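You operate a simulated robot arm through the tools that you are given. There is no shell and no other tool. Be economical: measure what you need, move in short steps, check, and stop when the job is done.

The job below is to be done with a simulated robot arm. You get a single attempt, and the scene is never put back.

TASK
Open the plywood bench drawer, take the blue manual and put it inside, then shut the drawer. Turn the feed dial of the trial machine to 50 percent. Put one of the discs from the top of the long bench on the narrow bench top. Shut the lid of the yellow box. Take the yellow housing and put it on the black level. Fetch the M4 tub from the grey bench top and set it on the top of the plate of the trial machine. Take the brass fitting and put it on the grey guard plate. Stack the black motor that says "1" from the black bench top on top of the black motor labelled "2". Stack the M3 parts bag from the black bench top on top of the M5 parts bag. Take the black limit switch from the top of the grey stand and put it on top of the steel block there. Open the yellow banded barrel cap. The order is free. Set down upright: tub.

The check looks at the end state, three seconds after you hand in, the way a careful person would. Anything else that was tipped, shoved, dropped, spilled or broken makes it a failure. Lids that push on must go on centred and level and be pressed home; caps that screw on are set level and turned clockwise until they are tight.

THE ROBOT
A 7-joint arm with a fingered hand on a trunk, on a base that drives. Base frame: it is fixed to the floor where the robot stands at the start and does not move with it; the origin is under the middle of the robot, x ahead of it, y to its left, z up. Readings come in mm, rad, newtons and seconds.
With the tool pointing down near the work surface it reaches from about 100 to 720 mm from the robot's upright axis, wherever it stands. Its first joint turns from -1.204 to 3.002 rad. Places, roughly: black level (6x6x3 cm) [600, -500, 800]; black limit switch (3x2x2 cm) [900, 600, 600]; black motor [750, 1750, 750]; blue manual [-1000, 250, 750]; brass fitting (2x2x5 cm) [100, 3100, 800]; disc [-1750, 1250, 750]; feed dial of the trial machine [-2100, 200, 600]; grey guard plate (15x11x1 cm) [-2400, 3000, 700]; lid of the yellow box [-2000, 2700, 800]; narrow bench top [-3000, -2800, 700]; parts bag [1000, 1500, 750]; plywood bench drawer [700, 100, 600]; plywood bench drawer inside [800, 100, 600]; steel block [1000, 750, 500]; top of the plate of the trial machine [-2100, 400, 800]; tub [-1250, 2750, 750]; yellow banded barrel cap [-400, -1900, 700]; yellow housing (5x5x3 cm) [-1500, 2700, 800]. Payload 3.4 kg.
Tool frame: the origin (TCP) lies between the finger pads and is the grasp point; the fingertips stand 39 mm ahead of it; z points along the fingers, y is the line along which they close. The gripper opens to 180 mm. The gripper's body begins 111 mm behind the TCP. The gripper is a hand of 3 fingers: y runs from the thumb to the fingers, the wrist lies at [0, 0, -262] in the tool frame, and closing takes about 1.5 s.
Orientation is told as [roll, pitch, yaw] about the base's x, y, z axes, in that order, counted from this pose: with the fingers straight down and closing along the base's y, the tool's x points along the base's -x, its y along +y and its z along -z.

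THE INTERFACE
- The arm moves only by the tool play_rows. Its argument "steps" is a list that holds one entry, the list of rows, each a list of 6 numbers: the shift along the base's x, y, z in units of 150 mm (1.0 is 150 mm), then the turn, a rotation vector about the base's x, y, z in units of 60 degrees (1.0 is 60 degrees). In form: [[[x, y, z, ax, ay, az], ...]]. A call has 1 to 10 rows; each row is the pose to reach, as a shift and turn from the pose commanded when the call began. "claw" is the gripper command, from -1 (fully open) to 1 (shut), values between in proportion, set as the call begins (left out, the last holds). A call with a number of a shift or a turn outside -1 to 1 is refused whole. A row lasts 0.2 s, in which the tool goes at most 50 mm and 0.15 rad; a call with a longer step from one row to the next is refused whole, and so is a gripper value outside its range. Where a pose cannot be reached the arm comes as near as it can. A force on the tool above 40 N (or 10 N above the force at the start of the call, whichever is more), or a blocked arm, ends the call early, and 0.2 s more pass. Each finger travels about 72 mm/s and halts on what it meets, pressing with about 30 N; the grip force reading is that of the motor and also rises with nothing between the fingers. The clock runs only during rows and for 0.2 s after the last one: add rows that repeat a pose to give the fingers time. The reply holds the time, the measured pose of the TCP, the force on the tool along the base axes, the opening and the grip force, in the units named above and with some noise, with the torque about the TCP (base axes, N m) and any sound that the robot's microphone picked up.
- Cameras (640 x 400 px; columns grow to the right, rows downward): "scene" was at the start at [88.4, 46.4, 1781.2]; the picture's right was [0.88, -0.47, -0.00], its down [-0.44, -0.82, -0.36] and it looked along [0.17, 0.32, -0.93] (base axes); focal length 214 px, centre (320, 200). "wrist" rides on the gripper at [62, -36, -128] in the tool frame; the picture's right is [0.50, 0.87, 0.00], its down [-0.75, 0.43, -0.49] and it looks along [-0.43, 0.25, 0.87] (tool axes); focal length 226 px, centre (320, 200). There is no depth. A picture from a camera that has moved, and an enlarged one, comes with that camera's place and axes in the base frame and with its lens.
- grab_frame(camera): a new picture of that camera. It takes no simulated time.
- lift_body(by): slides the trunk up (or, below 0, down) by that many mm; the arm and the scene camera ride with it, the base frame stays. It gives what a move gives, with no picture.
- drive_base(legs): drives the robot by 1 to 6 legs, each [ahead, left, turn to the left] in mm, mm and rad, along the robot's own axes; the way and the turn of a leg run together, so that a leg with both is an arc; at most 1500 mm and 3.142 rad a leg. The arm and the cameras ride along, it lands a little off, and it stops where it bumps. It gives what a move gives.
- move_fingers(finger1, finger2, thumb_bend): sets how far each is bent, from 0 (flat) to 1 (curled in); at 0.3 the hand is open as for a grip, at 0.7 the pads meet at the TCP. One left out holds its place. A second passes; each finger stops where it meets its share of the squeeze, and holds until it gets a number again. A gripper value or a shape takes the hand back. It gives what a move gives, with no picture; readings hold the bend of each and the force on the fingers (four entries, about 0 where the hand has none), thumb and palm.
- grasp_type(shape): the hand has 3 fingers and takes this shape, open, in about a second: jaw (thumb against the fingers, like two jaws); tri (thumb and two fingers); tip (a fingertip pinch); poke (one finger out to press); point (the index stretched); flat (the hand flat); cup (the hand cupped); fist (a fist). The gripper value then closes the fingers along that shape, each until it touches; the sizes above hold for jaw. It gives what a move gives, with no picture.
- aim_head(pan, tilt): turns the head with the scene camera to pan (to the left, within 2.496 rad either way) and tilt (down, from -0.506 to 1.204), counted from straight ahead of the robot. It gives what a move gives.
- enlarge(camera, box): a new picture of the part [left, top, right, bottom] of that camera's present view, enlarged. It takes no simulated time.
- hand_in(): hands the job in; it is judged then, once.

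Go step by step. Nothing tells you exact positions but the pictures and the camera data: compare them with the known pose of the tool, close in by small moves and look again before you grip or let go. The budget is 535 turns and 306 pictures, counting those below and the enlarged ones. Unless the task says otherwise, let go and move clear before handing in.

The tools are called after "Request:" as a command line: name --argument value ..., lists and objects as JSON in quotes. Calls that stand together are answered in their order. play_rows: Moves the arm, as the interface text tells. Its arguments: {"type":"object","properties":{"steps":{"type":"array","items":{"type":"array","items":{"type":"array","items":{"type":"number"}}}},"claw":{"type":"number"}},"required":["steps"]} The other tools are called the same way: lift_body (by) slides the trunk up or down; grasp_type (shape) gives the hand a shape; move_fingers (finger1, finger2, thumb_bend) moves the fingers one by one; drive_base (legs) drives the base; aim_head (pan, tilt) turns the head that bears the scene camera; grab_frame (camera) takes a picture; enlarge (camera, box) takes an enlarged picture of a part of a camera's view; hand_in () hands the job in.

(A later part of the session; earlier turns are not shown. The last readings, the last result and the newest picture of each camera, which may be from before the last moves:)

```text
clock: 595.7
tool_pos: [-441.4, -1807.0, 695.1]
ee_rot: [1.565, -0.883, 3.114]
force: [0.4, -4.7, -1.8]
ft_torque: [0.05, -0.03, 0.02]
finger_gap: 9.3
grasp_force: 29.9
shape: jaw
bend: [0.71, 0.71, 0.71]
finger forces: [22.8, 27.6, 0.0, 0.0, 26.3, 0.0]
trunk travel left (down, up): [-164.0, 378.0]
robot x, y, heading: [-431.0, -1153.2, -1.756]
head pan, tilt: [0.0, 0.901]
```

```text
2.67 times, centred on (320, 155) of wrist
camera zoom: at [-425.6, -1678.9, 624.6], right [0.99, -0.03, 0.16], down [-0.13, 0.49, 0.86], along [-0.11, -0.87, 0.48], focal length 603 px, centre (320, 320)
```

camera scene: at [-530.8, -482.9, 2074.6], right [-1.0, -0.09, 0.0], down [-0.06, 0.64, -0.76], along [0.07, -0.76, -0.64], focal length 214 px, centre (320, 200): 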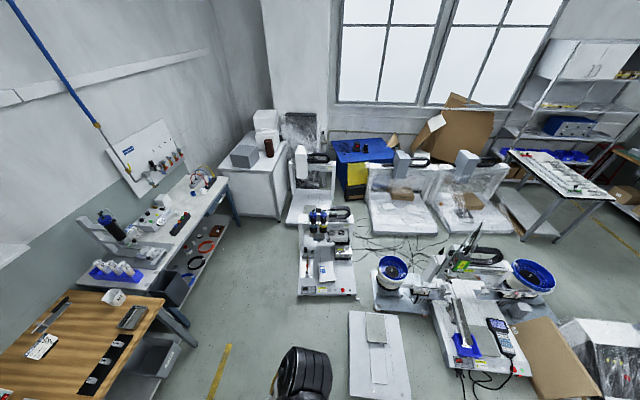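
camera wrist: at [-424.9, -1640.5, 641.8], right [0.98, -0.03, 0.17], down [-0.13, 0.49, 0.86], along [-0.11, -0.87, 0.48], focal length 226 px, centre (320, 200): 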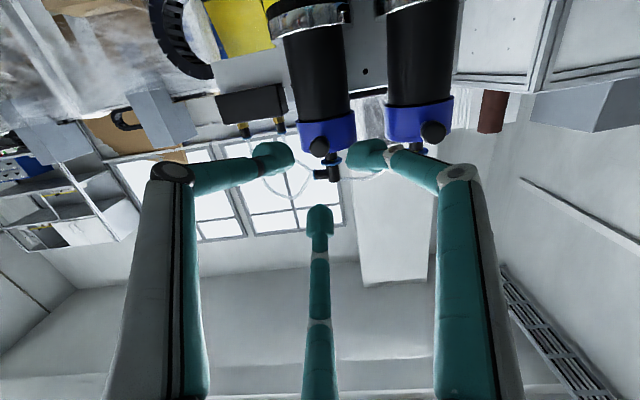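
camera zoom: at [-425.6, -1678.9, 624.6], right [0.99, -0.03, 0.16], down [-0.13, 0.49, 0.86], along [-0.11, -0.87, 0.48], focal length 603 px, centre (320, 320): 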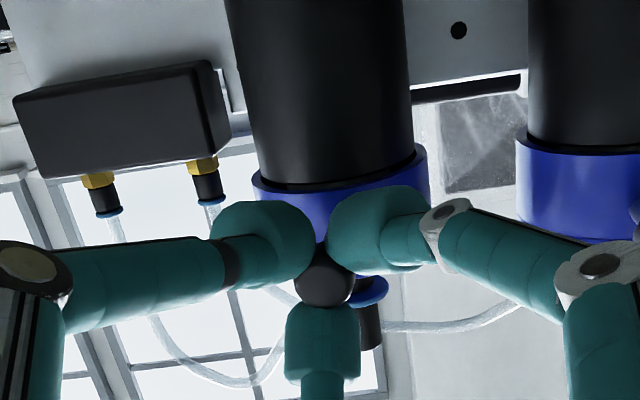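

Knob gripped. Testing with a gentle upward pull.

Request:
play_rows --steps '[[[0, 0, 0.03, 0, 0, 0], [0, 0, 0.06, 0, 0, 0], [0, 0, 0.09, 0, 0, 0], [0, 0, 0.12, 0, 0, 0], [0, 0, 0.12, 0, 0, 0]]]'

Request:
enlarge --camera "wrist" --box '[200, 80, 440, 230]'

```text
clock: 596.9
tool_pos: [-441.2, -1807.7, 713.7]
ee_rot: [1.56, -0.882, 3.115]
force: [-0.4, -23.7, -9.1]
ft_torque: [0.53, -0.04, 0.09]
finger_gap: 8.3
grasp_force: 30.0
shape: jaw
bend: [0.71, 0.7, 0.71]
finger forces: [23.2, 26.6, 0.1, 0.0, 29.1, 0.0]
trunk travel left (down, up): [-164.0, 378.0]
robot x, y, heading: [-430.3, -1152.8, -1.76]
head pan, tilt: [0.0, 0.901]
```

```text
2.67 times, centred on (320, 155) of wrist
camera zoom: at [-424.9, -1679.9, 641.5], right [0.99, -0.03, 0.16], down [-0.13, 0.49, 0.86], along [-0.11, -0.87, 0.48], focal length 603 px, centre (320, 320)
```

zoom: 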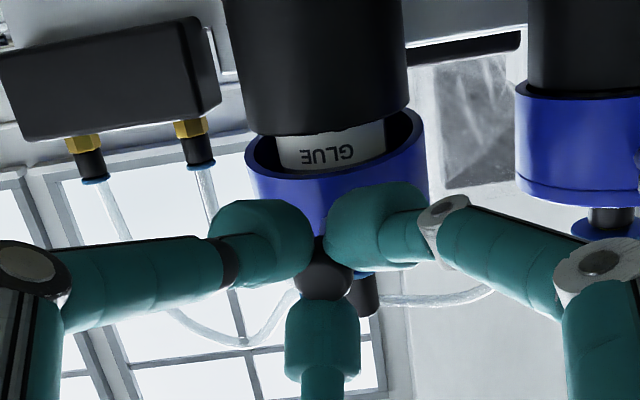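

The cap is a hinged lid and is lifting. I follow its arc, turning the hand with it.

Request:
play_rows --steps '[[[0, -0.014, 0.015, 0.133, 0, 0], [0, -0.035, 0.092, 0.267, 0, 0], [0, -0.078, 0.19, 0.4, 0, 0], [0, -0.133, 0.282, 0.533, 0, 0], [0, -0.2, 0.365, 0.667, 0, 0], [0, -0.279, 0.439, 0.8, 0, 0], [0, -0.367, 0.5, 0.933, 0, 0], [0, -0.367, 0.5, 0.933, 0, 0]]]'

Request:
enlarge --camera "wrist" --box '[160, 60, 480, 260]'

```text
clock: 598.7
tool_pos: [-439.0, -1861.5, 788.8]
ee_rot: [0.378, -0.463, -2.356]
force: [-0.4, 0.4, -0.4]
ft_torque: [0.0, 0.0, -0.02]
finger_gap: 0.1
grasp_force: 29.7
shape: jaw
bend: [0.75, 0.76, 0.8]
finger forces: [0.1, 0.0, 0.0, 0.0, 0.0, 0.1]
trunk travel left (down, up): [-164.0, 378.0]
robot x, y, heading: [-427.3, -1154.1, -1.756]
head pan, tilt: [0.0, 0.901]
```

```text
2.00 times, centred on (320, 160) of wrist
camera zoom: at [-422.9, -1732.2, 854.6], right [0.99, -0.15, 0.06], down [-0.13, -0.44, 0.89], along [-0.11, -0.89, -0.45], focal length 452 px, centre (320, 280)
```

zoom: 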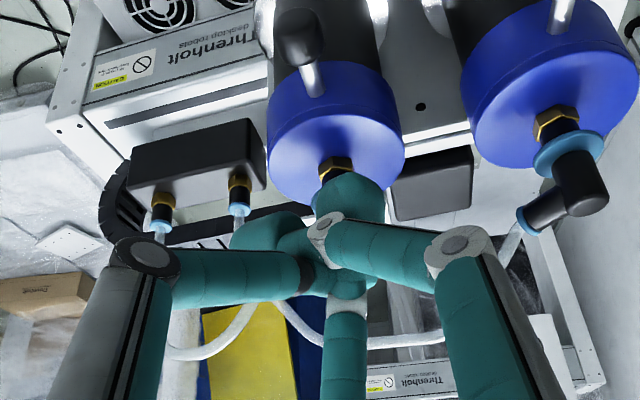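

The grip slipped and the lid fell shut. New plan: push the knob up from below with the closed fingertips and swing the lid right over. First I back off and level the hand.

Request:
play_rows --steps '[[[0, 0.2, 0.1, -0.1, 0, 0], [0, 0.4, 0.1, -0.2, 0, 0], [0, 0.6, 0.1, -0.33, 0, 0], [0, 0.7, 0.1, -0.46, 0, 0], [0, 0.7, 0, -0.59, 0, 0], [0, 0.7, -0.1, -0.72, 0, 0], [0, 0.7, -0.2, -0.85, 0, 0], [0, 0.7, -0.3, -0.933, 0, 0], [0, 0.7, -0.3, -0.933, 0, 0]]]' --claw 0.3

Request:
play_rows --steps '[[[0, 0, -0.2, 0, 0, 0], [0, 0, -0.4, 0, 0, 0], [0, 0, -0.5, 0, 0, 0], [0, 0, -0.5, 0, 0, 0], [0, 0, -0.5, 0, 0, 0]]]' --claw 1

Request:
enlarge --camera "wrist" --box '[160, 60, 480, 260]'

```text
clock: 600.7
tool_pos: [-440.9, -1756.9, 743.4]
ee_rot: [1.566, -0.884, 3.112]
force: [-0.5, -0.1, 0.5]
ft_torque: [0.02, -0.04, 0.01]
finger_gap: 62.8
grasp_force: 0.0
shape: jaw
bend: [0.72, 0.72, 0.74]
finger forces: [0.0, 0.1, 0.1, 0.1, 0.1, 0.0]
trunk travel left (down, up): [-164.0, 378.0]
robot x, y, heading: [-429.0, -1148.7, -1.758]
head pan, tilt: [0.0, 0.901]
```

```text
clock: 601.9
tool_pos: [-439.6, -1758.4, 670.0]
ee_rot: [1.567, -0.883, 3.113]
force: [1.2, -0.7, 0.6]
ft_torque: [0.01, -0.02, 0.0]
finger_gap: 0.0
grasp_force: 30.4
shape: jaw
bend: [0.66, 0.66, 0.66]
finger forces: [0.1, 0.0, 0.0, 0.0, 0.1, 0.0]
trunk travel left (down, up): [-164.0, 378.0]
robot x, y, heading: [-427.1, -1150.3, -1.761]
head pan, tilt: [0.0, 0.901]
```

```text
2.00 times, centred on (320, 160) of wrist
camera zoom: at [-423.5, -1629.6, 597.8], right [0.99, -0.03, 0.16], down [-0.13, 0.49, 0.86], along [-0.11, -0.87, 0.48], focal length 452 px, centre (320, 280)
```

zoom: 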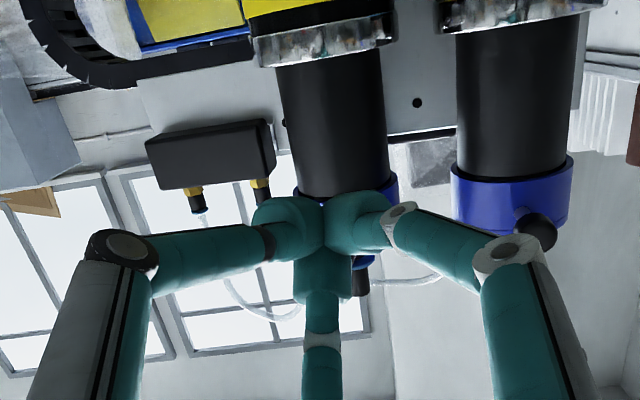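

Request:
play_rows --steps '[[[0, -0.17, -0.06, 0, 0, 0], [0, -0.34, -0.06, 0, 0, 0], [0, -0.34, 0, 0, 0, 0], [0, -0.333, 0.1, 0, 0, 0], [0, -0.327, 0.2, 0, 0, 0], [0, -0.353, 0.3, 0, 0, 0], [0, -0.387, 0.393, 0, 0, 0], [0, -0.44, 0.48, 0, 0, 0], [0, -0.507, 0.553, 0, 0, 0], [0, -0.507, 0.553, 0, 0, 0]]]'

Request:
enlarge --camera "wrist" --box '[160, 60, 480, 260]'

```text
clock: 604.1
tool_pos: [-442.4, -1833.7, 752.4]
ee_rot: [1.567, -0.883, 3.112]
force: [0.5, 0.9, 0.2]
ft_torque: [0.03, 0.01, -0.02]
finger_gap: 0.0
grasp_force: 30.0
shape: jaw
bend: [0.66, 0.67, 0.66]
finger forces: [0.0, 0.1, 0.0, 0.0, 0.1, 0.0]
trunk travel left (down, up): [-164.0, 378.0]
robot x, y, heading: [-429.1, -1151.8, -1.757]
head pan, tilt: [0.0, 0.901]
```

```text
2.00 times, centred on (320, 160) of wrist
camera zoom: at [-425.5, -1706.3, 680.2], right [0.99, -0.03, 0.16], down [-0.13, 0.49, 0.86], along [-0.11, -0.87, 0.48], focal length 452 px, centre (320, 280)
```

zoom: 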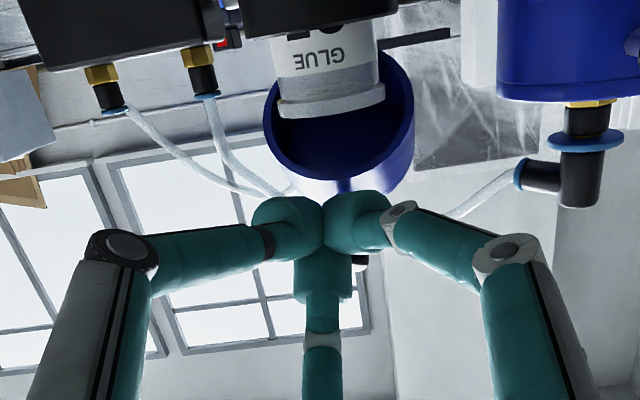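

The lid rises nicely. Continuing past vertical.

Request:
play_rows --steps '[[[0, -0.08, 0.065, 0, 0, 0], [0, -0.167, 0.11, 0, 0, 0], [0, -0.26, 0.145, 0, 0, 0], [0, -0.36, 0.157, 0, 0, 0], [0, -0.41, 0.157, 0, 0, 0], [0, -0.46, 0.157, 0, 0, 0], [0, -0.46, 0.157, 0, 0, 0]]]'

Request:
enlarge --camera "wrist" --box '[160, 60, 480, 260]'

```text
clock: 605.7
tool_pos: [-440.7, -1900.2, 774.9]
ee_rot: [1.567, -0.884, 3.113]
force: [-0.1, -0.4, 0.0]
ft_torque: [0.03, -0.01, 0.02]
finger_gap: 0.0
grasp_force: 30.3
shape: jaw
bend: [0.66, 0.67, 0.66]
finger forces: [0.0, 0.1, 0.1, 0.1, 0.1, 0.0]
trunk travel left (down, up): [-164.0, 378.0]
robot x, y, heading: [-430.0, -1153.6, -1.758]
head pan, tilt: [0.0, 0.901]
```

```text
2.00 times, centred on (320, 160) of wrist
camera zoom: at [-424.6, -1773.6, 703.6], right [0.99, -0.03, 0.16], down [-0.13, 0.49, 0.86], along [-0.11, -0.87, 0.48], focal length 452 px, centre (320, 280)
```

zoom: 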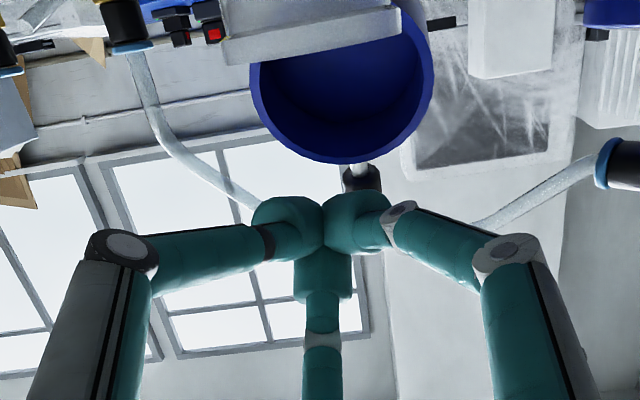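

The lid is open about a right angle or more. I withdraw and check that it stays.

Request:
play_rows --steps '[[[0, 0.15, 0, 0, 0, 0], [0, 0.4, 0, 0, 0, 0], [0, 0.7, 0, 0, 0, 0], [0, 1, 0, 0, 0, 0], [0, 1, 0, 0, 0, 0], [0, 1, 0, 0, 0, 0]]]'

Request:
enlarge --camera "wrist" --box '[160, 0, 480, 200]'

```text
clock: 607.1
tool_pos: [-440.5, -1750.4, 775.8]
ee_rot: [1.565, -0.882, 3.113]
force: [-0.8, -0.1, 0.0]
ft_torque: [-0.01, -0.01, 0.0]
finger_gap: 0.0
grasp_force: 30.1
shape: jaw
bend: [0.66, 0.67, 0.66]
finger forces: [0.1, 0.1, 0.0, 0.0, 0.1, 0.0]
trunk travel left (down, up): [-164.0, 378.0]
robot x, y, heading: [-427.7, -1151.4, -1.762]
head pan, tilt: [0.0, 0.901]
```

```text
2.00 times, centred on (320, 100) of wrist
camera zoom: at [-423.5, -1622.4, 704.0], right [0.99, -0.03, 0.16], down [-0.13, 0.49, 0.86], along [-0.11, -0.87, 0.48], focal length 452 px, centre (320, 400)
```

zoom: 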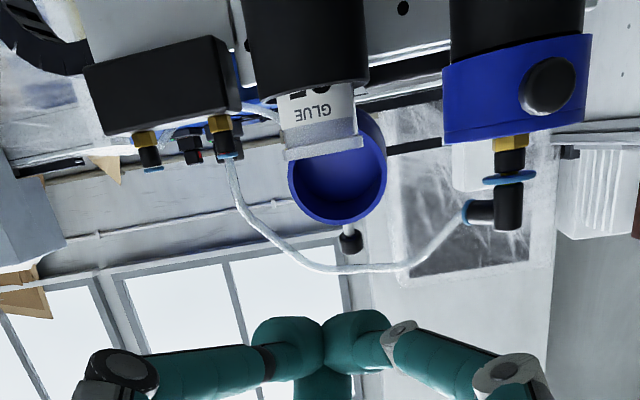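

The cap stays open. Last item: the yellow housing. I raise, turn the hand down and drive back to the grey bench.

Request:
lift_body --by 350

Request:
play_rows --steps '[[[0, 0.05, 0, 0.13, 0, 0], [0, 0.1, 0, 0.26, 0, 0], [0, 0.15, 0, 0.39, 0, 0], [0, 0.2, 0, 0.52, 0, 0], [0, 0.25, 0, 0.65, 0, 0], [0, 0.3, 0, 0.75, 0, 0]]]' --claw 0.2

Request:
play_rows --steps '[[[0, 0, 0, 0.13, 0, 0], [0, 0, 0, 0.26, 0, 0], [0, 0, 0, 0.39, 0, 0], [0, 0, 0, 0.52, 0, 0], [0, 0, 0, 0.65, 0, 0], [0, 0, 0, 0.75, 0, 0]]]'

Request:
drive_base --legs '[[-250, 200, 0], [0, 0, 1.666], [0, 0, 1.666]]'

```text
clock: 610.5
tool_pos: [-449.0, -1755.1, 1124.9]
ee_rot: [1.578, -0.906, 3.102]
force: [-0.1, 0.2, -1.4]
ft_torque: [-0.01, -0.02, -0.02]
finger_gap: 0.1
grasp_force: 30.1
shape: jaw
bend: [0.66, 0.67, 0.66]
finger forces: [0.0, 0.0, 0.0, 0.0, 0.0, 0.0]
trunk travel left (down, up): [-514.0, 28.0]
robot x, y, heading: [-430.5, -1149.2, -1.757]
head pan, tilt: [0.0, 0.901]
```

```text
clock: 611.5
tool_pos: [-490.0, -1716.9, 1086.5]
ee_rot: [0.721, -0.876, -2.544]
force: [0.7, -0.4, -0.6]
ft_torque: [0.03, -0.01, 0.01]
finger_gap: 71.8
grasp_force: 0.0
shape: jaw
bend: [0.72, 0.72, 0.74]
finger forces: [0.0, 0.0, 0.1, 0.0, 0.0, 0.0]
trunk travel left (down, up): [-514.0, 28.0]
robot x, y, heading: [-426.6, -1148.0, -1.758]
head pan, tilt: [0.0, 0.901]
stopped in row 4: the arm was blocked; the commanded pose is now the measured one
```

```text
clock: 612.9
tool_pos: [-488.9, -1721.5, 1078.2]
ee_rot: [0.064, -0.292, -2.156]
force: [0.9, -0.3, 0.1]
ft_torque: [0.03, -0.01, 0.02]
finger_gap: 71.7
grasp_force: 0.1
shape: jaw
bend: [0.72, 0.72, 0.74]
finger forces: [0.0, 0.1, 0.0, 0.1, 0.1, 0.1]
out of reach, approached as far as the arm can: row 6
trunk travel left (down, up): [-514.0, 28.0]
robot x, y, heading: [-432.8, -1152.4, -1.763]
head pan, tilt: [0.0, 0.901]
```

```text
clock: 623.2
tool_pos: [-260.4, -373.7, 1078.7]
ee_rot: [0.066, -0.296, 1.217]
force: [-1.1, 0.1, 0.6]
ft_torque: [0.01, -0.02, 0.0]
finger_gap: 71.8
grasp_force: 0.0
shape: jaw
bend: [0.72, 0.72, 0.74]
finger forces: [0.1, 0.1, 0.0, 0.1, 0.0, 0.1]
trunk travel left (down, up): [-514.0, 28.0]
robot x, y, heading: [-186.4, -938.4, 1.613]
head pan, tilt: [0.0, 0.901]
```

Request:
play_rows --steps '[[[-0.1, -0.05, -0.05, -0.1, 0.013, 0], [-0.2, -0.1, -0.1, -0.2, 0.026, 0], [-0.3, -0.15, -0.15, -0.287, 0.04, 0], [-0.3, -0.15, -0.15, -0.287, 0.04, 0]]]'

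Request:
drive_base --legs '[[1000, 0, -0.042], [1000, 0, 0], [950, 0, 0], [0, 1100, 0]]'

Request:
aim_head --pan 0.2 --tilt 0.95

Request:
grab_frame --camera "wrist"

Request:
enlarge --camera "scene" --box '[200, 130, 440, 290]'

```text
clock: 624.2
tool_pos: [-319.1, -368.8, 1021.9]
ee_rot: [0.006, 0.002, 1.224]
force: [-0.6, -0.6, 0.4]
ft_torque: [0.05, -0.01, -0.01]
finger_gap: 71.7
grasp_force: 0.0
shape: jaw
bend: [0.72, 0.72, 0.74]
finger forces: [0.0, 0.1, 0.2, 0.1, 0.1, 0.1]
out of reach, approached as far as the arm can: row 1, 2, 3, 4
trunk travel left (down, up): [-514.0, 28.0]
robot x, y, heading: [-187.7, -942.5, 1.613]
head pan, tilt: [0.0, 0.901]
```

```text
clock: 643.8
tool_pos: [-1377.0, 2581.8, 1021.3]
ee_rot: [0.007, 0.0, 1.172]
force: [0.8, 0.0, 0.1]
ft_torque: [0.0, 0.01, 0.0]
finger_gap: 71.7
grasp_force: 0.0
shape: jaw
bend: [0.72, 0.72, 0.74]
finger forces: [0.0, 0.0, 0.1, 0.0, 0.1, 0.0]
trunk travel left (down, up): [-514.0, 28.0]
robot x, y, heading: [-1281.7, 2004.8, 1.557]
head pan, tilt: [0.0, 0.901]
```

```text
clock: 644.5
tool_pos: [-1378.8, 2579.4, 1021.7]
ee_rot: [0.004, -0.001, 1.17]
force: [0.5, 0.8, 0.1]
ft_torque: [0.01, 0.0, -0.02]
finger_gap: 71.6
grasp_force: 0.1
shape: jaw
bend: [0.72, 0.72, 0.74]
finger forces: [0.1, 0.0, 0.1, 0.0, 0.1, 0.1]
trunk travel left (down, up): [-514.0, 28.0]
robot x, y, heading: [-1280.3, 2005.9, 1.561]
head pan, tilt: [0.201, 0.949]
```

```text
55 pictures are left
camera wrist: at [-1369.4, 2507.9, 1149.2], right [-0.99, -0.12, 0.0], down [-0.11, 0.86, 0.49], along [-0.06, 0.49, -0.87], focal length 226 px, centre (320, 200)
```

wrist: 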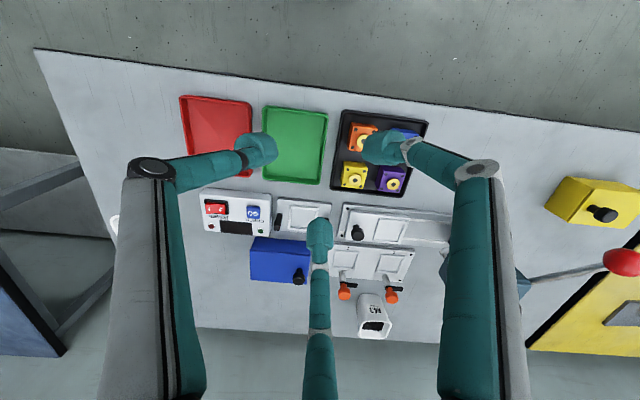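

```text
2.50 times, centred on (320, 210) of scene
camera zoom: at [-1290.4, 2050.8, 2036.9], right [0.98, 0.19, 0.0], down [0.15, -0.8, -0.58], along [-0.11, 0.57, -0.81], focal length 536 px, centre (320, 175)
```

zoom: 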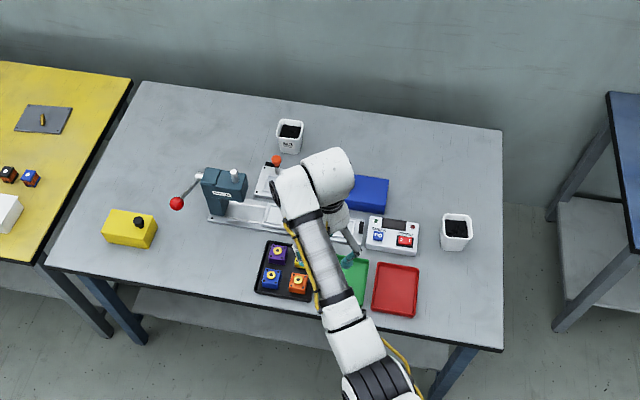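

Request:
enlarge --camera "wrist" --box '[325, 100, 435, 205]'

```text
3.81 times, centred on (380, 152) of wrist
camera zoom: at [-1369.4, 2507.9, 1149.2], right [-0.99, -0.12, 0.0], down [-0.11, 0.86, 0.49], along [-0.06, 0.49, -0.87], focal length 861 px, centre (91, 381)
```

zoom: 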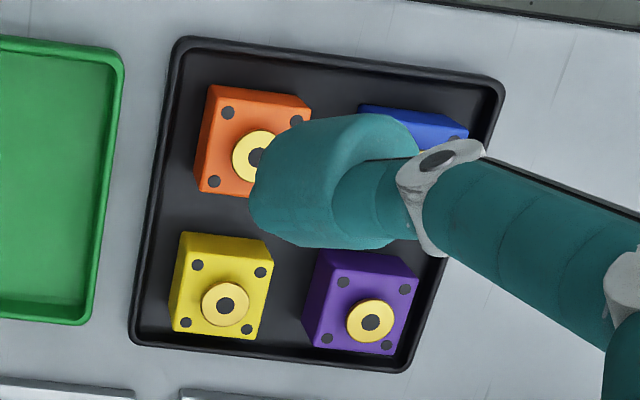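

Housings are ~43 mm square at 70 mm spacing; the yellow one's boss centre is (-1453, 2668). I bring the hand above it with the thumb toward −y.

Request:
drive_base --legs '[[88, 73, 0.01]]'

Request:
play_rows --steps '[[[0, 0, 0, 0, 0, -0.14], [0, 0, 0, 0, 0, -0.28], [0, 0, 0, 0, 0, -0.42], [0, 0, 0, 0, 0, -0.56], [0, 0, 0, 0, 0, -0.56]]]' --claw 0.45

Request:
play_rows --steps '[[[0, 0, -0.1, 0, 0, -0.14], [0, 0, -0.2, 0, 0, -0.28], [0, 0, -0.4, 0, 0, -0.42], [0, 0, -0.6, 0, 0, -0.556], [0, 0, -0.8, 0, 0, -0.556], [0, 0, -0.8, 0, 0, -0.556]]]'

Request:
enlarge --camera "wrist" --box '[160, 50, 480, 250]'

```text
clock: 645.8
tool_pos: [-1432.4, 2668.2, 1024.5]
ee_rot: [0.02, 0.008, 1.18]
force: [1.0, 0.6, -0.5]
ft_torque: [-0.03, 0.08, 0.02]
finger_gap: 71.9
grasp_force: 0.1
shape: jaw
bend: [0.72, 0.72, 0.74]
finger forces: [0.1, 0.0, 0.0, 0.0, 0.0, 0.1]
trunk travel left (down, up): [-514.0, 28.0]
robot x, y, heading: [-1347.8, 2092.2, 1.574]
head pan, tilt: [0.201, 0.949]
```

```text
clock: 647.0
tool_pos: [-1470.6, 2667.5, 1020.7]
ee_rot: [-0.003, -0.012, 0.593]
force: [-1.2, 0.5, -0.1]
ft_torque: [0.02, -0.01, 0.02]
finger_gap: 49.9
grasp_force: 0.1
shape: jaw
bend: [0.72, 0.72, 0.74]
finger forces: [0.1, 0.1, 0.0, 0.0, 0.1, 0.0]
trunk travel left (down, up): [-514.0, 28.0]
robot x, y, heading: [-1353.6, 2087.2, 1.568]
head pan, tilt: [0.201, 0.949]
```

```text
clock: 648.4
tool_pos: [-1443.5, 2665.8, 904.1]
ee_rot: [0.002, 0.003, 0.01]
force: [0.9, -0.1, 0.3]
ft_torque: [-0.02, 0.05, -0.01]
finger_gap: 49.9
grasp_force: 0.0
shape: jaw
bend: [0.72, 0.72, 0.74]
finger forces: [0.0, 0.0, 0.0, 0.1, 0.0, 0.0]
trunk travel left (down, up): [-514.0, 28.0]
robot x, y, heading: [-1344.8, 2093.6, 1.568]
head pan, tilt: [0.201, 0.949]
```

```text
2.00 times, centred on (320, 150) of wrist
camera zoom: at [-1504.8, 2628.9, 1031.5], right [-0.51, 0.86, 0.0], down [0.75, 0.44, 0.49], along [0.42, 0.25, -0.87], focal length 452 px, centre (320, 300)
```

zoom: 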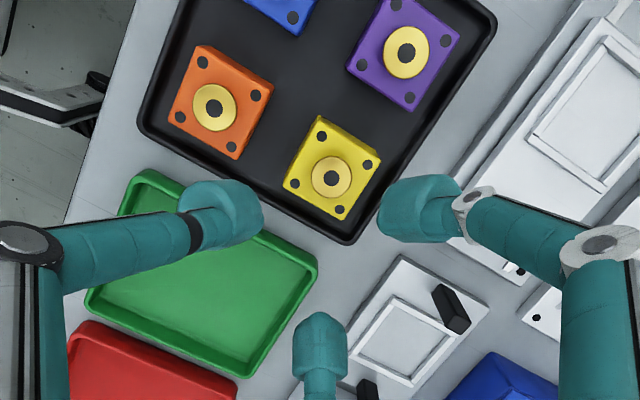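

Request:
play_rows --steps '[[[-0.06, 0.01, -0.2, 0, 0, 0], [-0.065, 0.01, -0.4, 0, 0, 0], [-0.065, 0.01, -0.4, 0, 0, 0], [-0.065, 0.01, -0.4, 0, 0, 0], [-0.065, 0.01, -0.4, 0, 0, 0]]]'

Request:
enlarge --camera "wrist" --box '[200, 80, 440, 230]'

```text
clock: 649.6
tool_pos: [-1470.1, 2667.7, 842.7]
ee_rot: [0.002, -0.009, 0.011]
force: [0.1, -0.6, -0.6]
ft_torque: [-0.01, -0.01, -0.01]
finger_gap: 49.9
grasp_force: 0.0
shape: jaw
bend: [0.72, 0.72, 0.74]
finger forces: [0.0, 0.0, 0.1, 0.0, 0.0, 0.0]
trunk travel left (down, up): [-514.0, 28.0]
robot x, y, heading: [-1351.6, 2089.3, 1.573]
head pan, tilt: [0.201, 0.949]
```

```text
2.67 times, centred on (320, 155) of wrist
camera zoom: at [-1533.2, 2630.7, 968.4], right [-0.51, 0.86, 0.0], down [0.74, 0.44, 0.5], along [0.43, 0.25, -0.87], focal length 603 px, centre (320, 320)
```

zoom: 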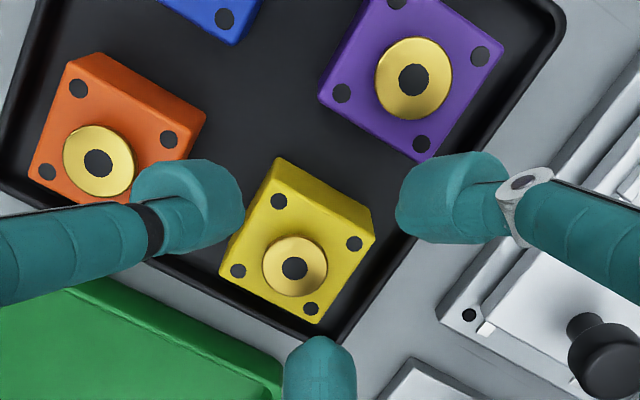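

Request:
play_rows --steps '[[[0, 0, 0, 0, 0, 0], [0, 0, 0, 0, 0, 0], [0, 0, 0, 0, 0, 0], [0, 0, 0, 0, 0, 0]]]'

Request:
play_rows --steps '[[[0, 0, 0, 0, 0, 0], [0, 0, 0, 0, 0, 0], [0, 0, 0, 0, 0, 0], [0, 0, 0, 0, 0, 0]]]'

```text
clock: 650.6
tool_pos: [-1466.7, 2668.0, 841.9]
ee_rot: [0.001, -0.008, 0.011]
force: [-0.6, 0.3, 0.8]
ft_torque: [0.02, -0.03, 0.02]
finger_gap: 49.7
grasp_force: 0.1
shape: jaw
bend: [0.72, 0.72, 0.74]
finger forces: [0.1, 0.0, 0.0, 0.0, 0.0, 0.0]
trunk travel left (down, up): [-514.0, 28.0]
robot x, y, heading: [-1345.7, 2090.0, 1.57]
head pan, tilt: [0.201, 0.949]
```

```text
clock: 651.6
tool_pos: [-1463.0, 2668.0, 842.2]
ee_rot: [0.0, -0.004, 0.011]
force: [0.1, 1.6, -0.3]
ft_torque: [-0.04, 0.01, -0.01]
finger_gap: 49.9
grasp_force: 0.1
shape: jaw
bend: [0.72, 0.72, 0.74]
finger forces: [0.0, 0.1, 0.0, 0.1, 0.0, 0.0]
trunk travel left (down, up): [-514.0, 28.0]
robot x, y, heading: [-1346.1, 2090.7, 1.569]
head pan, tilt: [0.201, 0.949]
```

It settles slowly; I wait, then check.

Request:
play_rows --steps '[[[0, 0, 0, 0, 0, 0], [0, 0, 0, 0, 0, 0], [0, 0, 0, 0, 0, 0], [0, 0, 0, 0, 0, 0], [0, 0, 0, 0, 0, 0], [0, 0, 0, 0, 0, 0], [0, 0, 0, 0, 0, 0], [0, 0, 0, 0, 0, 0], [0, 0, 0, 0, 0, 0], [0, 0, 0, 0, 0, 0]]]'

Request:
play_rows --steps '[[[0, 0, 0, 0, 0, 0], [0, 0, 0, 0, 0, 0], [0, 0, 0, 0, 0, 0], [0, 0, 0, 0, 0, 0], [0, 0, 0, 0, 0, 0], [0, 0, 0, 0, 0, 0], [0, 0, 0, 0, 0, 0], [0, 0, 0, 0, 0, 0], [0, 0, 0, 0, 0, 0], [0, 0, 0, 0, 0, 0]]]'

```text
clock: 653.8
tool_pos: [-1464.4, 2667.9, 842.0]
ee_rot: [0.001, -0.003, 0.01]
force: [0.1, 0.9, 0.3]
ft_torque: [0.01, -0.03, 0.01]
finger_gap: 49.8
grasp_force: 0.1
shape: jaw
bend: [0.72, 0.72, 0.74]
finger forces: [0.0, 0.0, 0.0, 0.0, 0.0, 0.0]
trunk travel left (down, up): [-514.0, 28.0]
robot x, y, heading: [-1346.4, 2090.8, 1.569]
head pan, tilt: [0.201, 0.949]
```

```text
clock: 656.0
tool_pos: [-1463.8, 2668.0, 842.6]
ee_rot: [0.002, -0.002, 0.01]
force: [-0.3, -0.8, -0.1]
ft_torque: [0.0, 0.0, 0.02]
finger_gap: 49.7
grasp_force: 0.0
shape: jaw
bend: [0.72, 0.72, 0.74]
finger forces: [0.0, 0.1, 0.0, 0.1, 0.0, 0.0]
trunk travel left (down, up): [-514.0, 28.0]
robot x, y, heading: [-1345.2, 2091.3, 1.569]
head pan, tilt: [0.201, 0.949]
```

Request:
play_rows --steps '[[[0.02, 0, 0, 0, 0, 0], [0.04, 0, 0, 0, 0, 0], [0.06, 0, 0, 0, 0, 0], [0.07, 0, 0, 0, 0, 0], [0.07, 0, 0, 0, 0, 0], [0.07, 0, 0, 0, 0, 0], [0.07, 0, 0, 0, 0, 0], [0.07, 0, 0, 0, 0, 0], [0.07, 0, 0, 0, 0, 0], [0.07, 0, 0, 0, 0, 0]]]'

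Request:
play_rows --steps '[[[0, 0, -0.03, 0, 0, 0], [0, 0, -0.06, 0, 0, 0], [0, 0, -0.09, 0, 0, 0], [0, 0, -0.12, 0, 0, 0], [0, 0, -0.15, 0, 0, 0], [0, 0, -0.15, 0, 0, 0], [0, 0, -0.15, 0, 0, 0], [0, 0, -0.15, 0, 0, 0], [0, 0, -0.15, 0, 0, 0], [0, 0, -0.15, 0, 0, 0]]]'

Request:
enlarge --camera "wrist" --box '[200, 80, 440, 230]'

```text
clock: 658.2
tool_pos: [-1453.4, 2668.2, 842.1]
ee_rot: [0.001, -0.002, 0.011]
force: [1.1, 0.3, 0.0]
ft_torque: [-0.02, 0.0, 0.03]
finger_gap: 50.0
grasp_force: 0.0
shape: jaw
bend: [0.72, 0.72, 0.74]
finger forces: [0.0, 0.1, 0.0, 0.0, 0.1, 0.0]
trunk travel left (down, up): [-514.0, 28.0]
robot x, y, heading: [-1346.6, 2087.4, 1.567]
head pan, tilt: [0.201, 0.949]
```

```text
clock: 660.4
tool_pos: [-1452.7, 2668.1, 821.5]
ee_rot: [0.002, -0.005, 0.011]
force: [0.4, 0.3, -0.6]
ft_torque: [0.03, -0.02, -0.01]
finger_gap: 50.0
grasp_force: 0.0
shape: jaw
bend: [0.72, 0.72, 0.74]
finger forces: [0.0, 0.0, 0.0, 0.1, 0.0, 0.0]
trunk travel left (down, up): [-514.0, 28.0]
robot x, y, heading: [-1345.9, 2093.0, 1.569]
head pan, tilt: [0.201, 0.949]
```

```text
2.67 times, centred on (320, 155) of wrist
camera zoom: at [-1514.8, 2630.9, 947.2], right [-0.51, 0.86, 0.0], down [0.75, 0.44, 0.5], along [0.43, 0.25, -0.87], focal length 603 px, centre (320, 320)
```

zoom: 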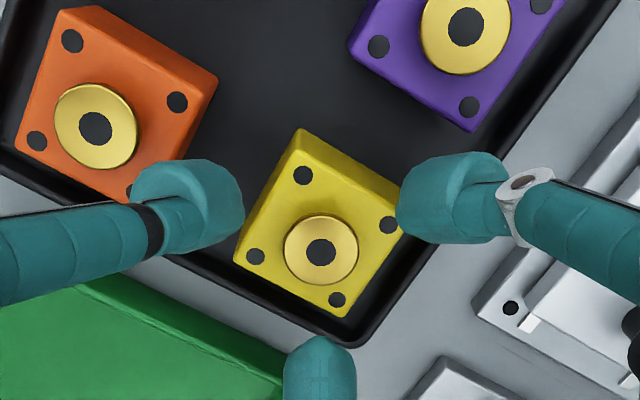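

Request:
play_rows --steps '[[[0, 0, -0.03, 0, 0, 0], [0, 0, -0.06, 0, 0, 0], [0, 0, -0.09, 0, 0, 0], [0, 0, -0.12, 0, 0, 0], [0, 0, -0.14, 0, 0, 0], [0, 0, -0.14, 0, 0, 0], [0, 0, -0.14, 0, 0, 0], [0, 0, -0.14, 0, 0, 0]]]'

Request:
play_rows --steps '[[[0, 0, 0, 0, 0, 0], [0, 0, 0, 0, 0, 0], [0, 0, 0, 0, 0, 0], [0, 0, 0, 0, 0, 0], [0, 0, 0, 0, 0, 0]]]' --claw 1

Request:
enlarge --camera "wrist" --box '[200, 80, 440, 230]'

```text
clock: 662.2
tool_pos: [-1453.0, 2668.2, 799.0]
ee_rot: [0.002, -0.003, 0.011]
force: [-0.1, 0.2, -0.3]
ft_torque: [-0.03, 0.01, 0.02]
finger_gap: 49.9
grasp_force: 0.0
shape: jaw
bend: [0.72, 0.72, 0.74]
finger forces: [0.5, 0.0, 0.0, 0.0, 0.0, 0.0]
trunk travel left (down, up): [-514.0, 28.0]
robot x, y, heading: [-1348.1, 2094.9, 1.572]
head pan, tilt: [0.201, 0.949]
```

```text
clock: 663.4
tool_pos: [-1454.6, 2669.8, 799.6]
ee_rot: [0.001, -0.003, 0.011]
force: [0.6, 0.8, 0.6]
ft_torque: [0.0, -0.02, -0.02]
finger_gap: 38.5
grasp_force: 29.7
shape: jaw
bend: [0.72, 0.72, 0.74]
finger forces: [24.5, 24.1, 0.0, 0.1, 26.8, 0.1]
trunk travel left (down, up): [-514.0, 28.0]
robot x, y, heading: [-1348.4, 2090.3, 1.573]
head pan, tilt: [0.201, 0.949]
```

```text
2.67 times, centred on (320, 155) of wrist
camera zoom: at [-1515.2, 2631.4, 925.9], right [-0.51, 0.86, 0.0], down [0.75, 0.44, 0.5], along [0.43, 0.25, -0.87], focal length 603 px, centre (320, 320)
```

zoom: 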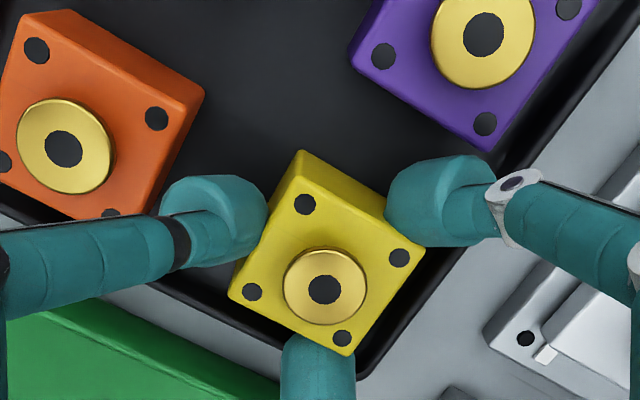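

Gripped evenly. Lifting slowly.

Request:
play_rows --steps '[[[0, 0, 0.05, 0, 0, 0], [0, 0, 0.12, 0, 0, 0], [0, 0, 0.25, 0, 0, 0], [0, 0, 0.4, 0, 0, 0], [0, 0, 0.6, 0, 0, 0], [0, 0, 0.8, 0, 0, 0]]]'

Request:
grab_frame --camera "wrist"

```text
clock: 664.8
tool_pos: [-1452.8, 2667.7, 918.0]
ee_rot: [0.002, -0.003, 0.011]
force: [0.5, 0.3, -1.3]
ft_torque: [-0.03, 0.02, 0.02]
finger_gap: 38.5
grasp_force: 30.0
shape: jaw
bend: [0.72, 0.72, 0.74]
finger forces: [24.4, 24.0, 0.1, 0.0, 26.6, 0.0]
trunk travel left (down, up): [-514.0, 28.0]
robot x, y, heading: [-1346.5, 2092.1, 1.571]
head pan, tilt: [0.201, 0.949]
```

```text
48 pictures are left
camera wrist: at [-1515.0, 2630.9, 1044.8], right [-0.51, 0.86, 0.0], down [0.75, 0.44, 0.49], along [0.43, 0.25, -0.87], focal length 226 px, centre (320, 200)
```

wrist: 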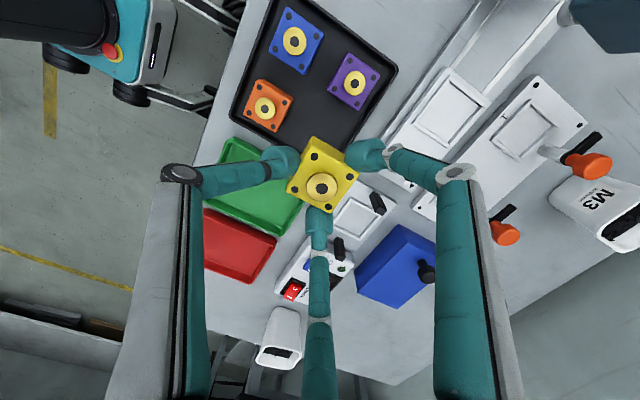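

Held. Carrying the housing to the plywood bench with the black level.

Request:
drive_base --legs '[[-60, 0, 0], [0, -1195, 0], [-1300, 0, 0], [-1310, 0, 0], [0, 0, -1.571]]'

Request:
aim_head --pan 0.1 --tilt 1.1

Request:
grab_frame --camera "scene"

Request:
grab_frame --camera "wrist"

```text
clock: 687.4
tool_pos: [385.3, -465.0, 917.4]
ee_rot: [0.001, -0.003, -1.563]
force: [-0.2, -0.3, -1.3]
ft_torque: [-0.01, 0.0, -0.01]
finger_gap: 37.4
grasp_force: 30.2
shape: jaw
bend: [0.72, 0.72, 0.75]
finger forces: [24.5, 24.0, 0.0, 0.0, 25.8, 0.0]
trunk travel left (down, up): [-514.0, 28.0]
robot x, y, heading: [-192.5, -565.9, -0.002]
head pan, tilt: [0.201, 0.949]
```

```text
clock: 688.1
tool_pos: [383.8, -465.7, 918.5]
ee_rot: [0.003, -0.004, -1.56]
force: [-0.2, 0.8, -0.8]
ft_torque: [-0.01, 0.01, 0.04]
finger_gap: 37.5
grasp_force: 30.2
shape: jaw
bend: [0.72, 0.72, 0.75]
finger forces: [24.5, 24.0, 0.1, 0.0, 26.0, 0.1]
trunk travel left (down, up): [-514.0, 28.0]
robot x, y, heading: [-191.9, -568.5, 0.001]
head pan, tilt: [0.099, 1.1]
```

```text
47 pictures are left
camera scene: at [-152.5, -563.6, 2026.7], right [0.1, -1.0, 0.0], down [-0.89, -0.09, -0.45], along [0.45, 0.04, -0.89], focal length 214 px, centre (320, 200)
```

scene: 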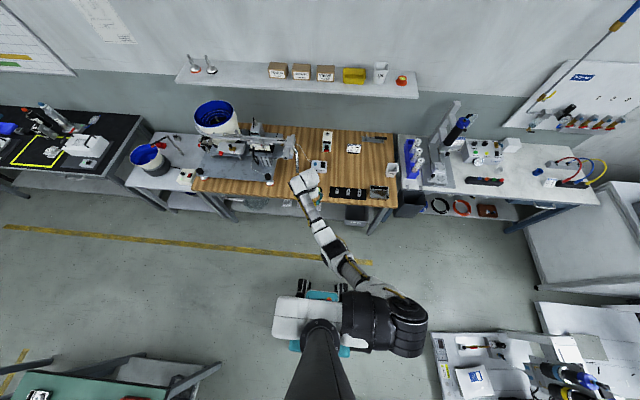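

```text
46 pictures are left
camera wrist: at [346.6, -402.7, 1045.6], right [0.86, 0.51, 0.0], down [0.44, -0.75, 0.5], along [0.25, -0.43, -0.87], focal length 226 px, centre (320, 200)
```

wrist: 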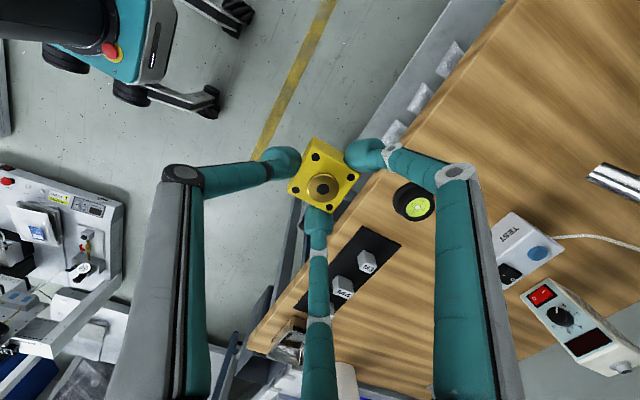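

Request:
drive_base --legs '[[150, 0, 0]]'

Request:
play_rows --steps '[[[0, 0, 0, 0, 0, 0], [0, 0, 0, 0, 0, 0], [0, 0, 0, 0, 0, 0], [0, 0, 0, 0, 0, 0], [0, 0, 0, 0, 0, 0], [0, 0, 0, 0, 0, 0], [0, 0, 0, 0, 0, 0], [0, 0, 0, 0, 0, 0]]]'

Request:
grab_frame --camera "wrist"

```text
clock: 689.5
tool_pos: [532.9, -464.2, 919.1]
ee_rot: [0.002, -0.002, -1.562]
force: [0.0, -0.1, -1.1]
ft_torque: [0.01, 0.0, 0.02]
finger_gap: 37.6
grasp_force: 30.5
shape: jaw
bend: [0.72, 0.72, 0.75]
finger forces: [24.6, 24.0, 0.1, 0.0, 25.9, 0.0]
trunk travel left (down, up): [-514.0, 28.0]
robot x, y, heading: [-44.8, -570.1, -0.003]
head pan, tilt: [0.099, 1.1]
```

```text
clock: 691.3
tool_pos: [531.4, -465.3, 920.2]
ee_rot: [0.004, -0.004, -1.562]
force: [0.5, -1.0, -1.2]
ft_torque: [-0.03, 0.0, 0.01]
finger_gap: 37.6
grasp_force: 30.1
shape: jaw
bend: [0.72, 0.72, 0.75]
finger forces: [24.5, 24.1, 0.1, 0.0, 25.7, 0.0]
trunk travel left (down, up): [-514.0, 28.0]
robot x, y, heading: [-45.2, -571.4, -0.007]
head pan, tilt: [0.099, 1.1]
```

```text
45 pictures are left
camera wrist: at [495.1, -402.9, 1046.1], right [0.86, 0.51, 0.0], down [0.44, -0.75, 0.5], along [0.25, -0.43, -0.87], focal length 226 px, centre (320, 200)
```

wrist: 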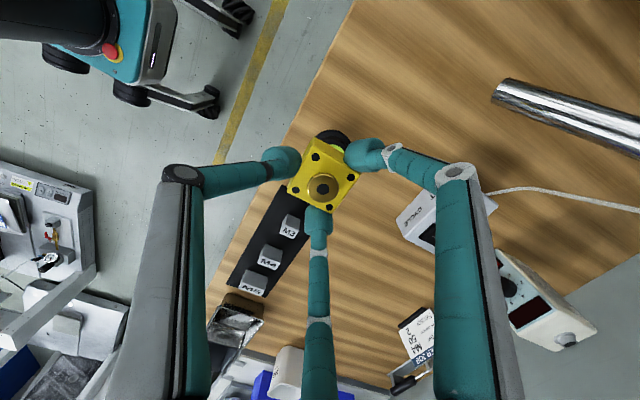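

Request:
enlarge --camera "wrist" --box '[270, 110, 390, 210]'

```text
4.00 times, centred on (330, 160) of wrist
camera zoom: at [495.1, -402.9, 1046.1], right [0.86, 0.51, 0.0], down [0.44, -0.75, 0.5], along [0.25, -0.43, -0.87], focal length 904 px, centre (280, 360)
```

zoom: 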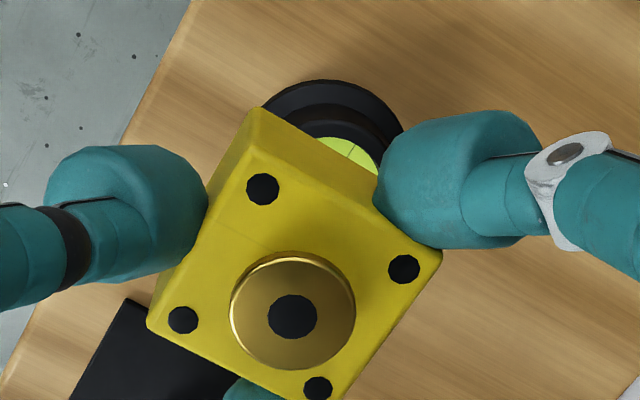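

Level centre: about (554, -477). Moving the housing over it and lowering.

Request:
play_rows --steps '[[[0.07, -0.04, 0, 0, 0, 0], [0.135, -0.077, 0, 0, 0, 0], [0.135, -0.077, -0.1, 0, 0, 0], [0.135, -0.077, -0.25, 0, 0, 0], [0.135, -0.077, -0.4, 0, 0, 0], [0.135, -0.077, -0.4, 0, 0, 0], [0.135, -0.077, -0.4, 0, 0, 0], [0.135, -0.077, -0.4, 0, 0, 0], [0.135, -0.077, -0.4, 0, 0, 0]]]'

Request:
enlarge --camera "wrist" --box '[240, 100, 400, 220]'

```text
clock: 693.3
tool_pos: [551.2, -477.4, 860.2]
ee_rot: [0.005, -0.004, -1.562]
force: [-0.2, 0.3, -0.8]
ft_torque: [0.06, -0.02, -0.01]
finger_gap: 37.5
grasp_force: 29.7
shape: jaw
bend: [0.72, 0.72, 0.75]
finger forces: [24.5, 24.0, 0.1, 0.0, 25.7, 0.0]
trunk travel left (down, up): [-514.0, 28.0]
robot x, y, heading: [-41.7, -572.6, -0.006]
head pan, tilt: [0.099, 1.1]
```

```text
3.33 times, centred on (320, 160) of wrist
camera zoom: at [515.4, -415.0, 986.4], right [0.86, 0.51, 0.0], down [0.44, -0.75, 0.5], along [0.25, -0.43, -0.87], focal length 754 px, centre (320, 333)
```

zoom: 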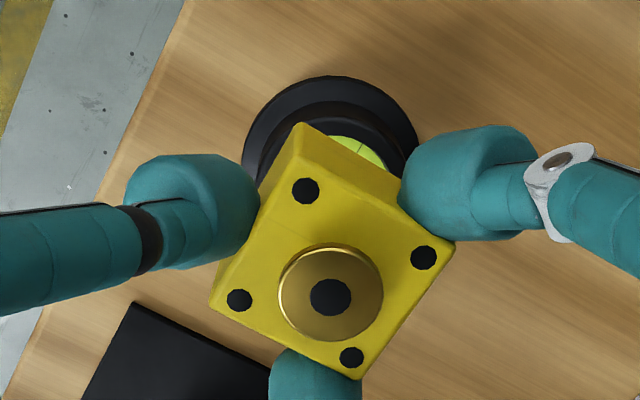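

Housing is centred over the level. Lowering to contact.

Request:
play_rows --steps '[[[0, 0, -0.05, 0, 0, 0], [0, 0, -0.1, 0, 0, 0], [0, 0, -0.13, 0, 0, 0], [0, 0, -0.15, 0, 0, 0], [0, 0, -0.17, 0, 0, 0], [0, 0, -0.19, 0, 0, 0], [0, 0, -0.19, 0, 0, 0], [0, 0, -0.19, 0, 0, 0]]]'

```text
clock: 695.1
tool_pos: [551.9, -477.1, 831.8]
ee_rot: [0.004, -0.003, -1.563]
force: [-0.2, -0.7, -1.6]
ft_torque: [0.01, -0.02, -0.01]
finger_gap: 37.5
grasp_force: 29.7
shape: jaw
bend: [0.72, 0.72, 0.75]
finger forces: [24.5, 24.0, 0.0, 0.1, 25.7, 0.0]
trunk travel left (down, up): [-514.0, 28.0]
robot x, y, heading: [-44.2, -570.4, 0.002]
head pan, tilt: [0.099, 1.1]
```

Request:
play_rows --steps '[[[0, 0, -0.02, 0, 0, 0], [0, 0, -0.04, 0, 0, 0], [0, 0, -0.06, 0, 0, 0], [0, 0, -0.08, 0, 0, 0], [0, 0, -0.1, 0, 0, 0], [0, 0, -0.1, 0, 0, 0]]]'

Request:
enlarge --camera "wrist" --box '[240, 100, 400, 220]'

```text
clock: 696.5
tool_pos: [552.5, -476.6, 820.7]
ee_rot: [0.011, -0.002, -1.56]
force: [-2.2, -0.9, 30.3]
ft_torque: [-0.06, 0.12, 0.03]
finger_gap: 38.8
grasp_force: 30.1
shape: jaw
bend: [0.72, 0.72, 0.75]
finger forces: [27.0, 27.0, 0.0, 0.0, 31.7, 0.1]
trunk travel left (down, up): [-514.0, 28.0]
robot x, y, heading: [-44.2, -570.7, -0.003]
head pan, tilt: [0.099, 1.1]
```

```text
3.33 times, centred on (320, 160) of wrist
camera zoom: at [514.4, -414.4, 946.8], right [0.86, 0.51, 0.01], down [0.44, -0.75, 0.5], along [0.26, -0.43, -0.87], focal length 754 px, centre (320, 333)
```

zoom: 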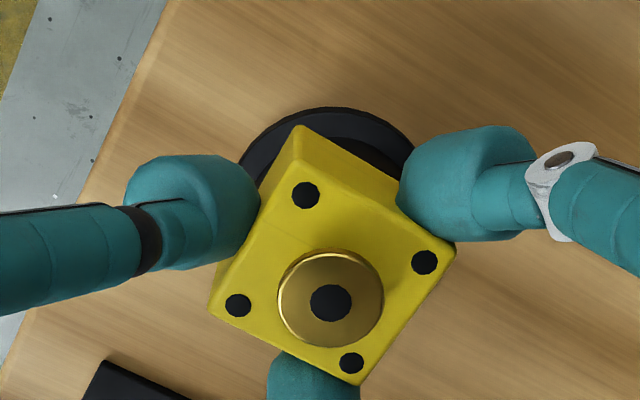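

Seated. Easing and releasing.

Request:
play_rows --steps '[[[0, 0, 0.025, 0, 0, 0], [0, 0, 0.025, 0, 0, 0]]]'

Request:
play_rows --steps '[[[0, 0, 0, 0, 0, 0], [0, 0, 0, 0, 0, 0], [0, 0, 0, 0, 0, 0], [0, 0, 0, 0, 0, 0], [0, 0, 0.1, 0, 0, 0], [0, 0, 0.3, 0, 0, 0], [0, 0, 0.6, 0, 0, 0], [0, 0, 0.9, 0, 0, 0]]]' --claw 0.2

Request:
enlarge --camera "wrist" --box '[160, 50, 480, 250]'

```text
clock: 697.1
tool_pos: [551.2, -476.8, 820.4]
ee_rot: [0.009, -0.001, -1.563]
force: [2.1, 0.9, 23.0]
ft_torque: [0.0, -0.15, -0.02]
finger_gap: 38.4
grasp_force: 30.2
shape: jaw
bend: [0.72, 0.72, 0.76]
finger forces: [28.3, 27.5, 0.0, 0.0, 28.5, 0.0]
trunk travel left (down, up): [-514.0, 28.0]
robot x, y, heading: [-41.9, -569.6, -0.004]
head pan, tilt: [0.099, 1.1]
```

```text
clock: 698.9
tool_pos: [551.6, -475.4, 955.9]
ee_rot: [0.003, -0.003, -1.562]
force: [0.3, 0.3, -0.5]
ft_torque: [-0.01, 0.0, 0.01]
finger_gap: 71.5
grasp_force: 0.0
shape: jaw
bend: [0.72, 0.72, 0.74]
finger forces: [0.1, 0.0, 0.0, 0.1, 0.1, 0.1]
trunk travel left (down, up): [-514.0, 28.0]
robot x, y, heading: [-45.6, -572.5, -0.003]
head pan, tilt: [0.099, 1.1]
```

```text
2.00 times, centred on (320, 150) of wrist
camera zoom: at [514.0, -412.8, 1081.9], right [0.86, 0.51, 0.0], down [0.44, -0.75, 0.5], along [0.25, -0.43, -0.87], focal length 452 px, centre (320, 300)
```

zoom: 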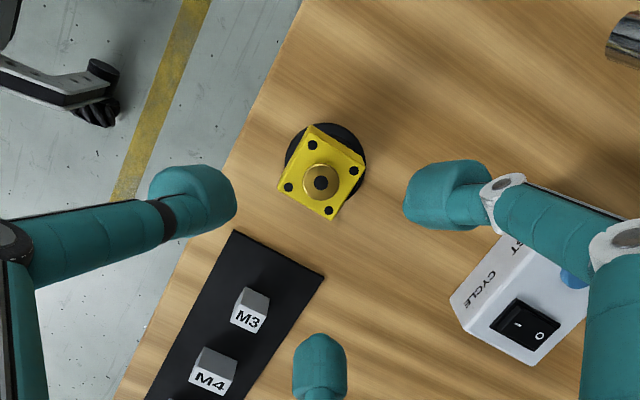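

The housing sits centred on the level. Everything on the list is done; I move clear and take a last look at the drawer and bench.

Request:
drive_base --legs '[[-350, 0, 0]]'

Request:
aim_head --pan 0.35 --tilt 0.8

Request:
enlarge --camera "scene" --box '[120, 80, 520, 300]'

```text
clock: 701.1
tool_pos: [203.1, -474.1, 955.5]
ee_rot: [0.005, -0.004, -1.562]
force: [-0.4, 0.5, -1.0]
ft_torque: [0.02, -0.01, 0.04]
finger_gap: 71.6
grasp_force: 0.1
shape: jaw
bend: [0.72, 0.72, 0.74]
finger forces: [0.1, 0.0, 0.1, 0.0, 0.0, 0.0]
trunk travel left (down, up): [-514.0, 28.0]
robot x, y, heading: [-393.8, -568.0, 0.001]
head pan, tilt: [0.099, 1.1]
```

```text
clock: 701.9
tool_pos: [201.1, -474.9, 956.5]
ee_rot: [0.008, -0.003, -1.562]
force: [0.1, 0.0, -0.2]
ft_torque: [0.03, -0.04, 0.02]
finger_gap: 71.6
grasp_force: 0.1
shape: jaw
bend: [0.72, 0.72, 0.74]
finger forces: [0.0, 0.0, 0.0, 0.1, 0.1, 0.1]
trunk travel left (down, up): [-514.0, 28.0]
robot x, y, heading: [-392.3, -569.4, 0.001]
head pan, tilt: [0.351, 0.799]
```

```text
1.60 times, centred on (320, 190) of scene
camera zoom: at [-337.8, -541.9, 2048.3], right [0.34, -0.94, 0.0], down [-0.68, -0.24, -0.69], along [0.65, 0.24, -0.72], focal length 343 px, centre (320, 216)
```

zoom: 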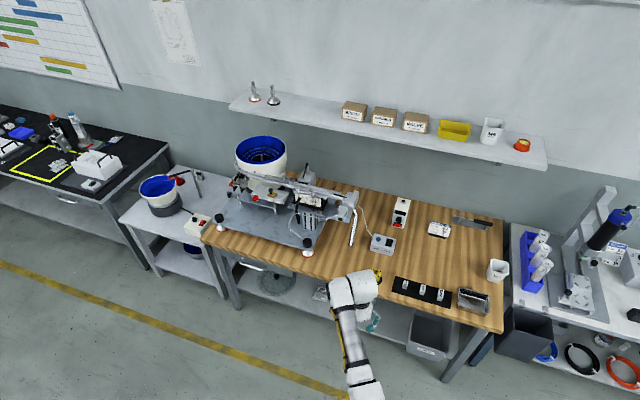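

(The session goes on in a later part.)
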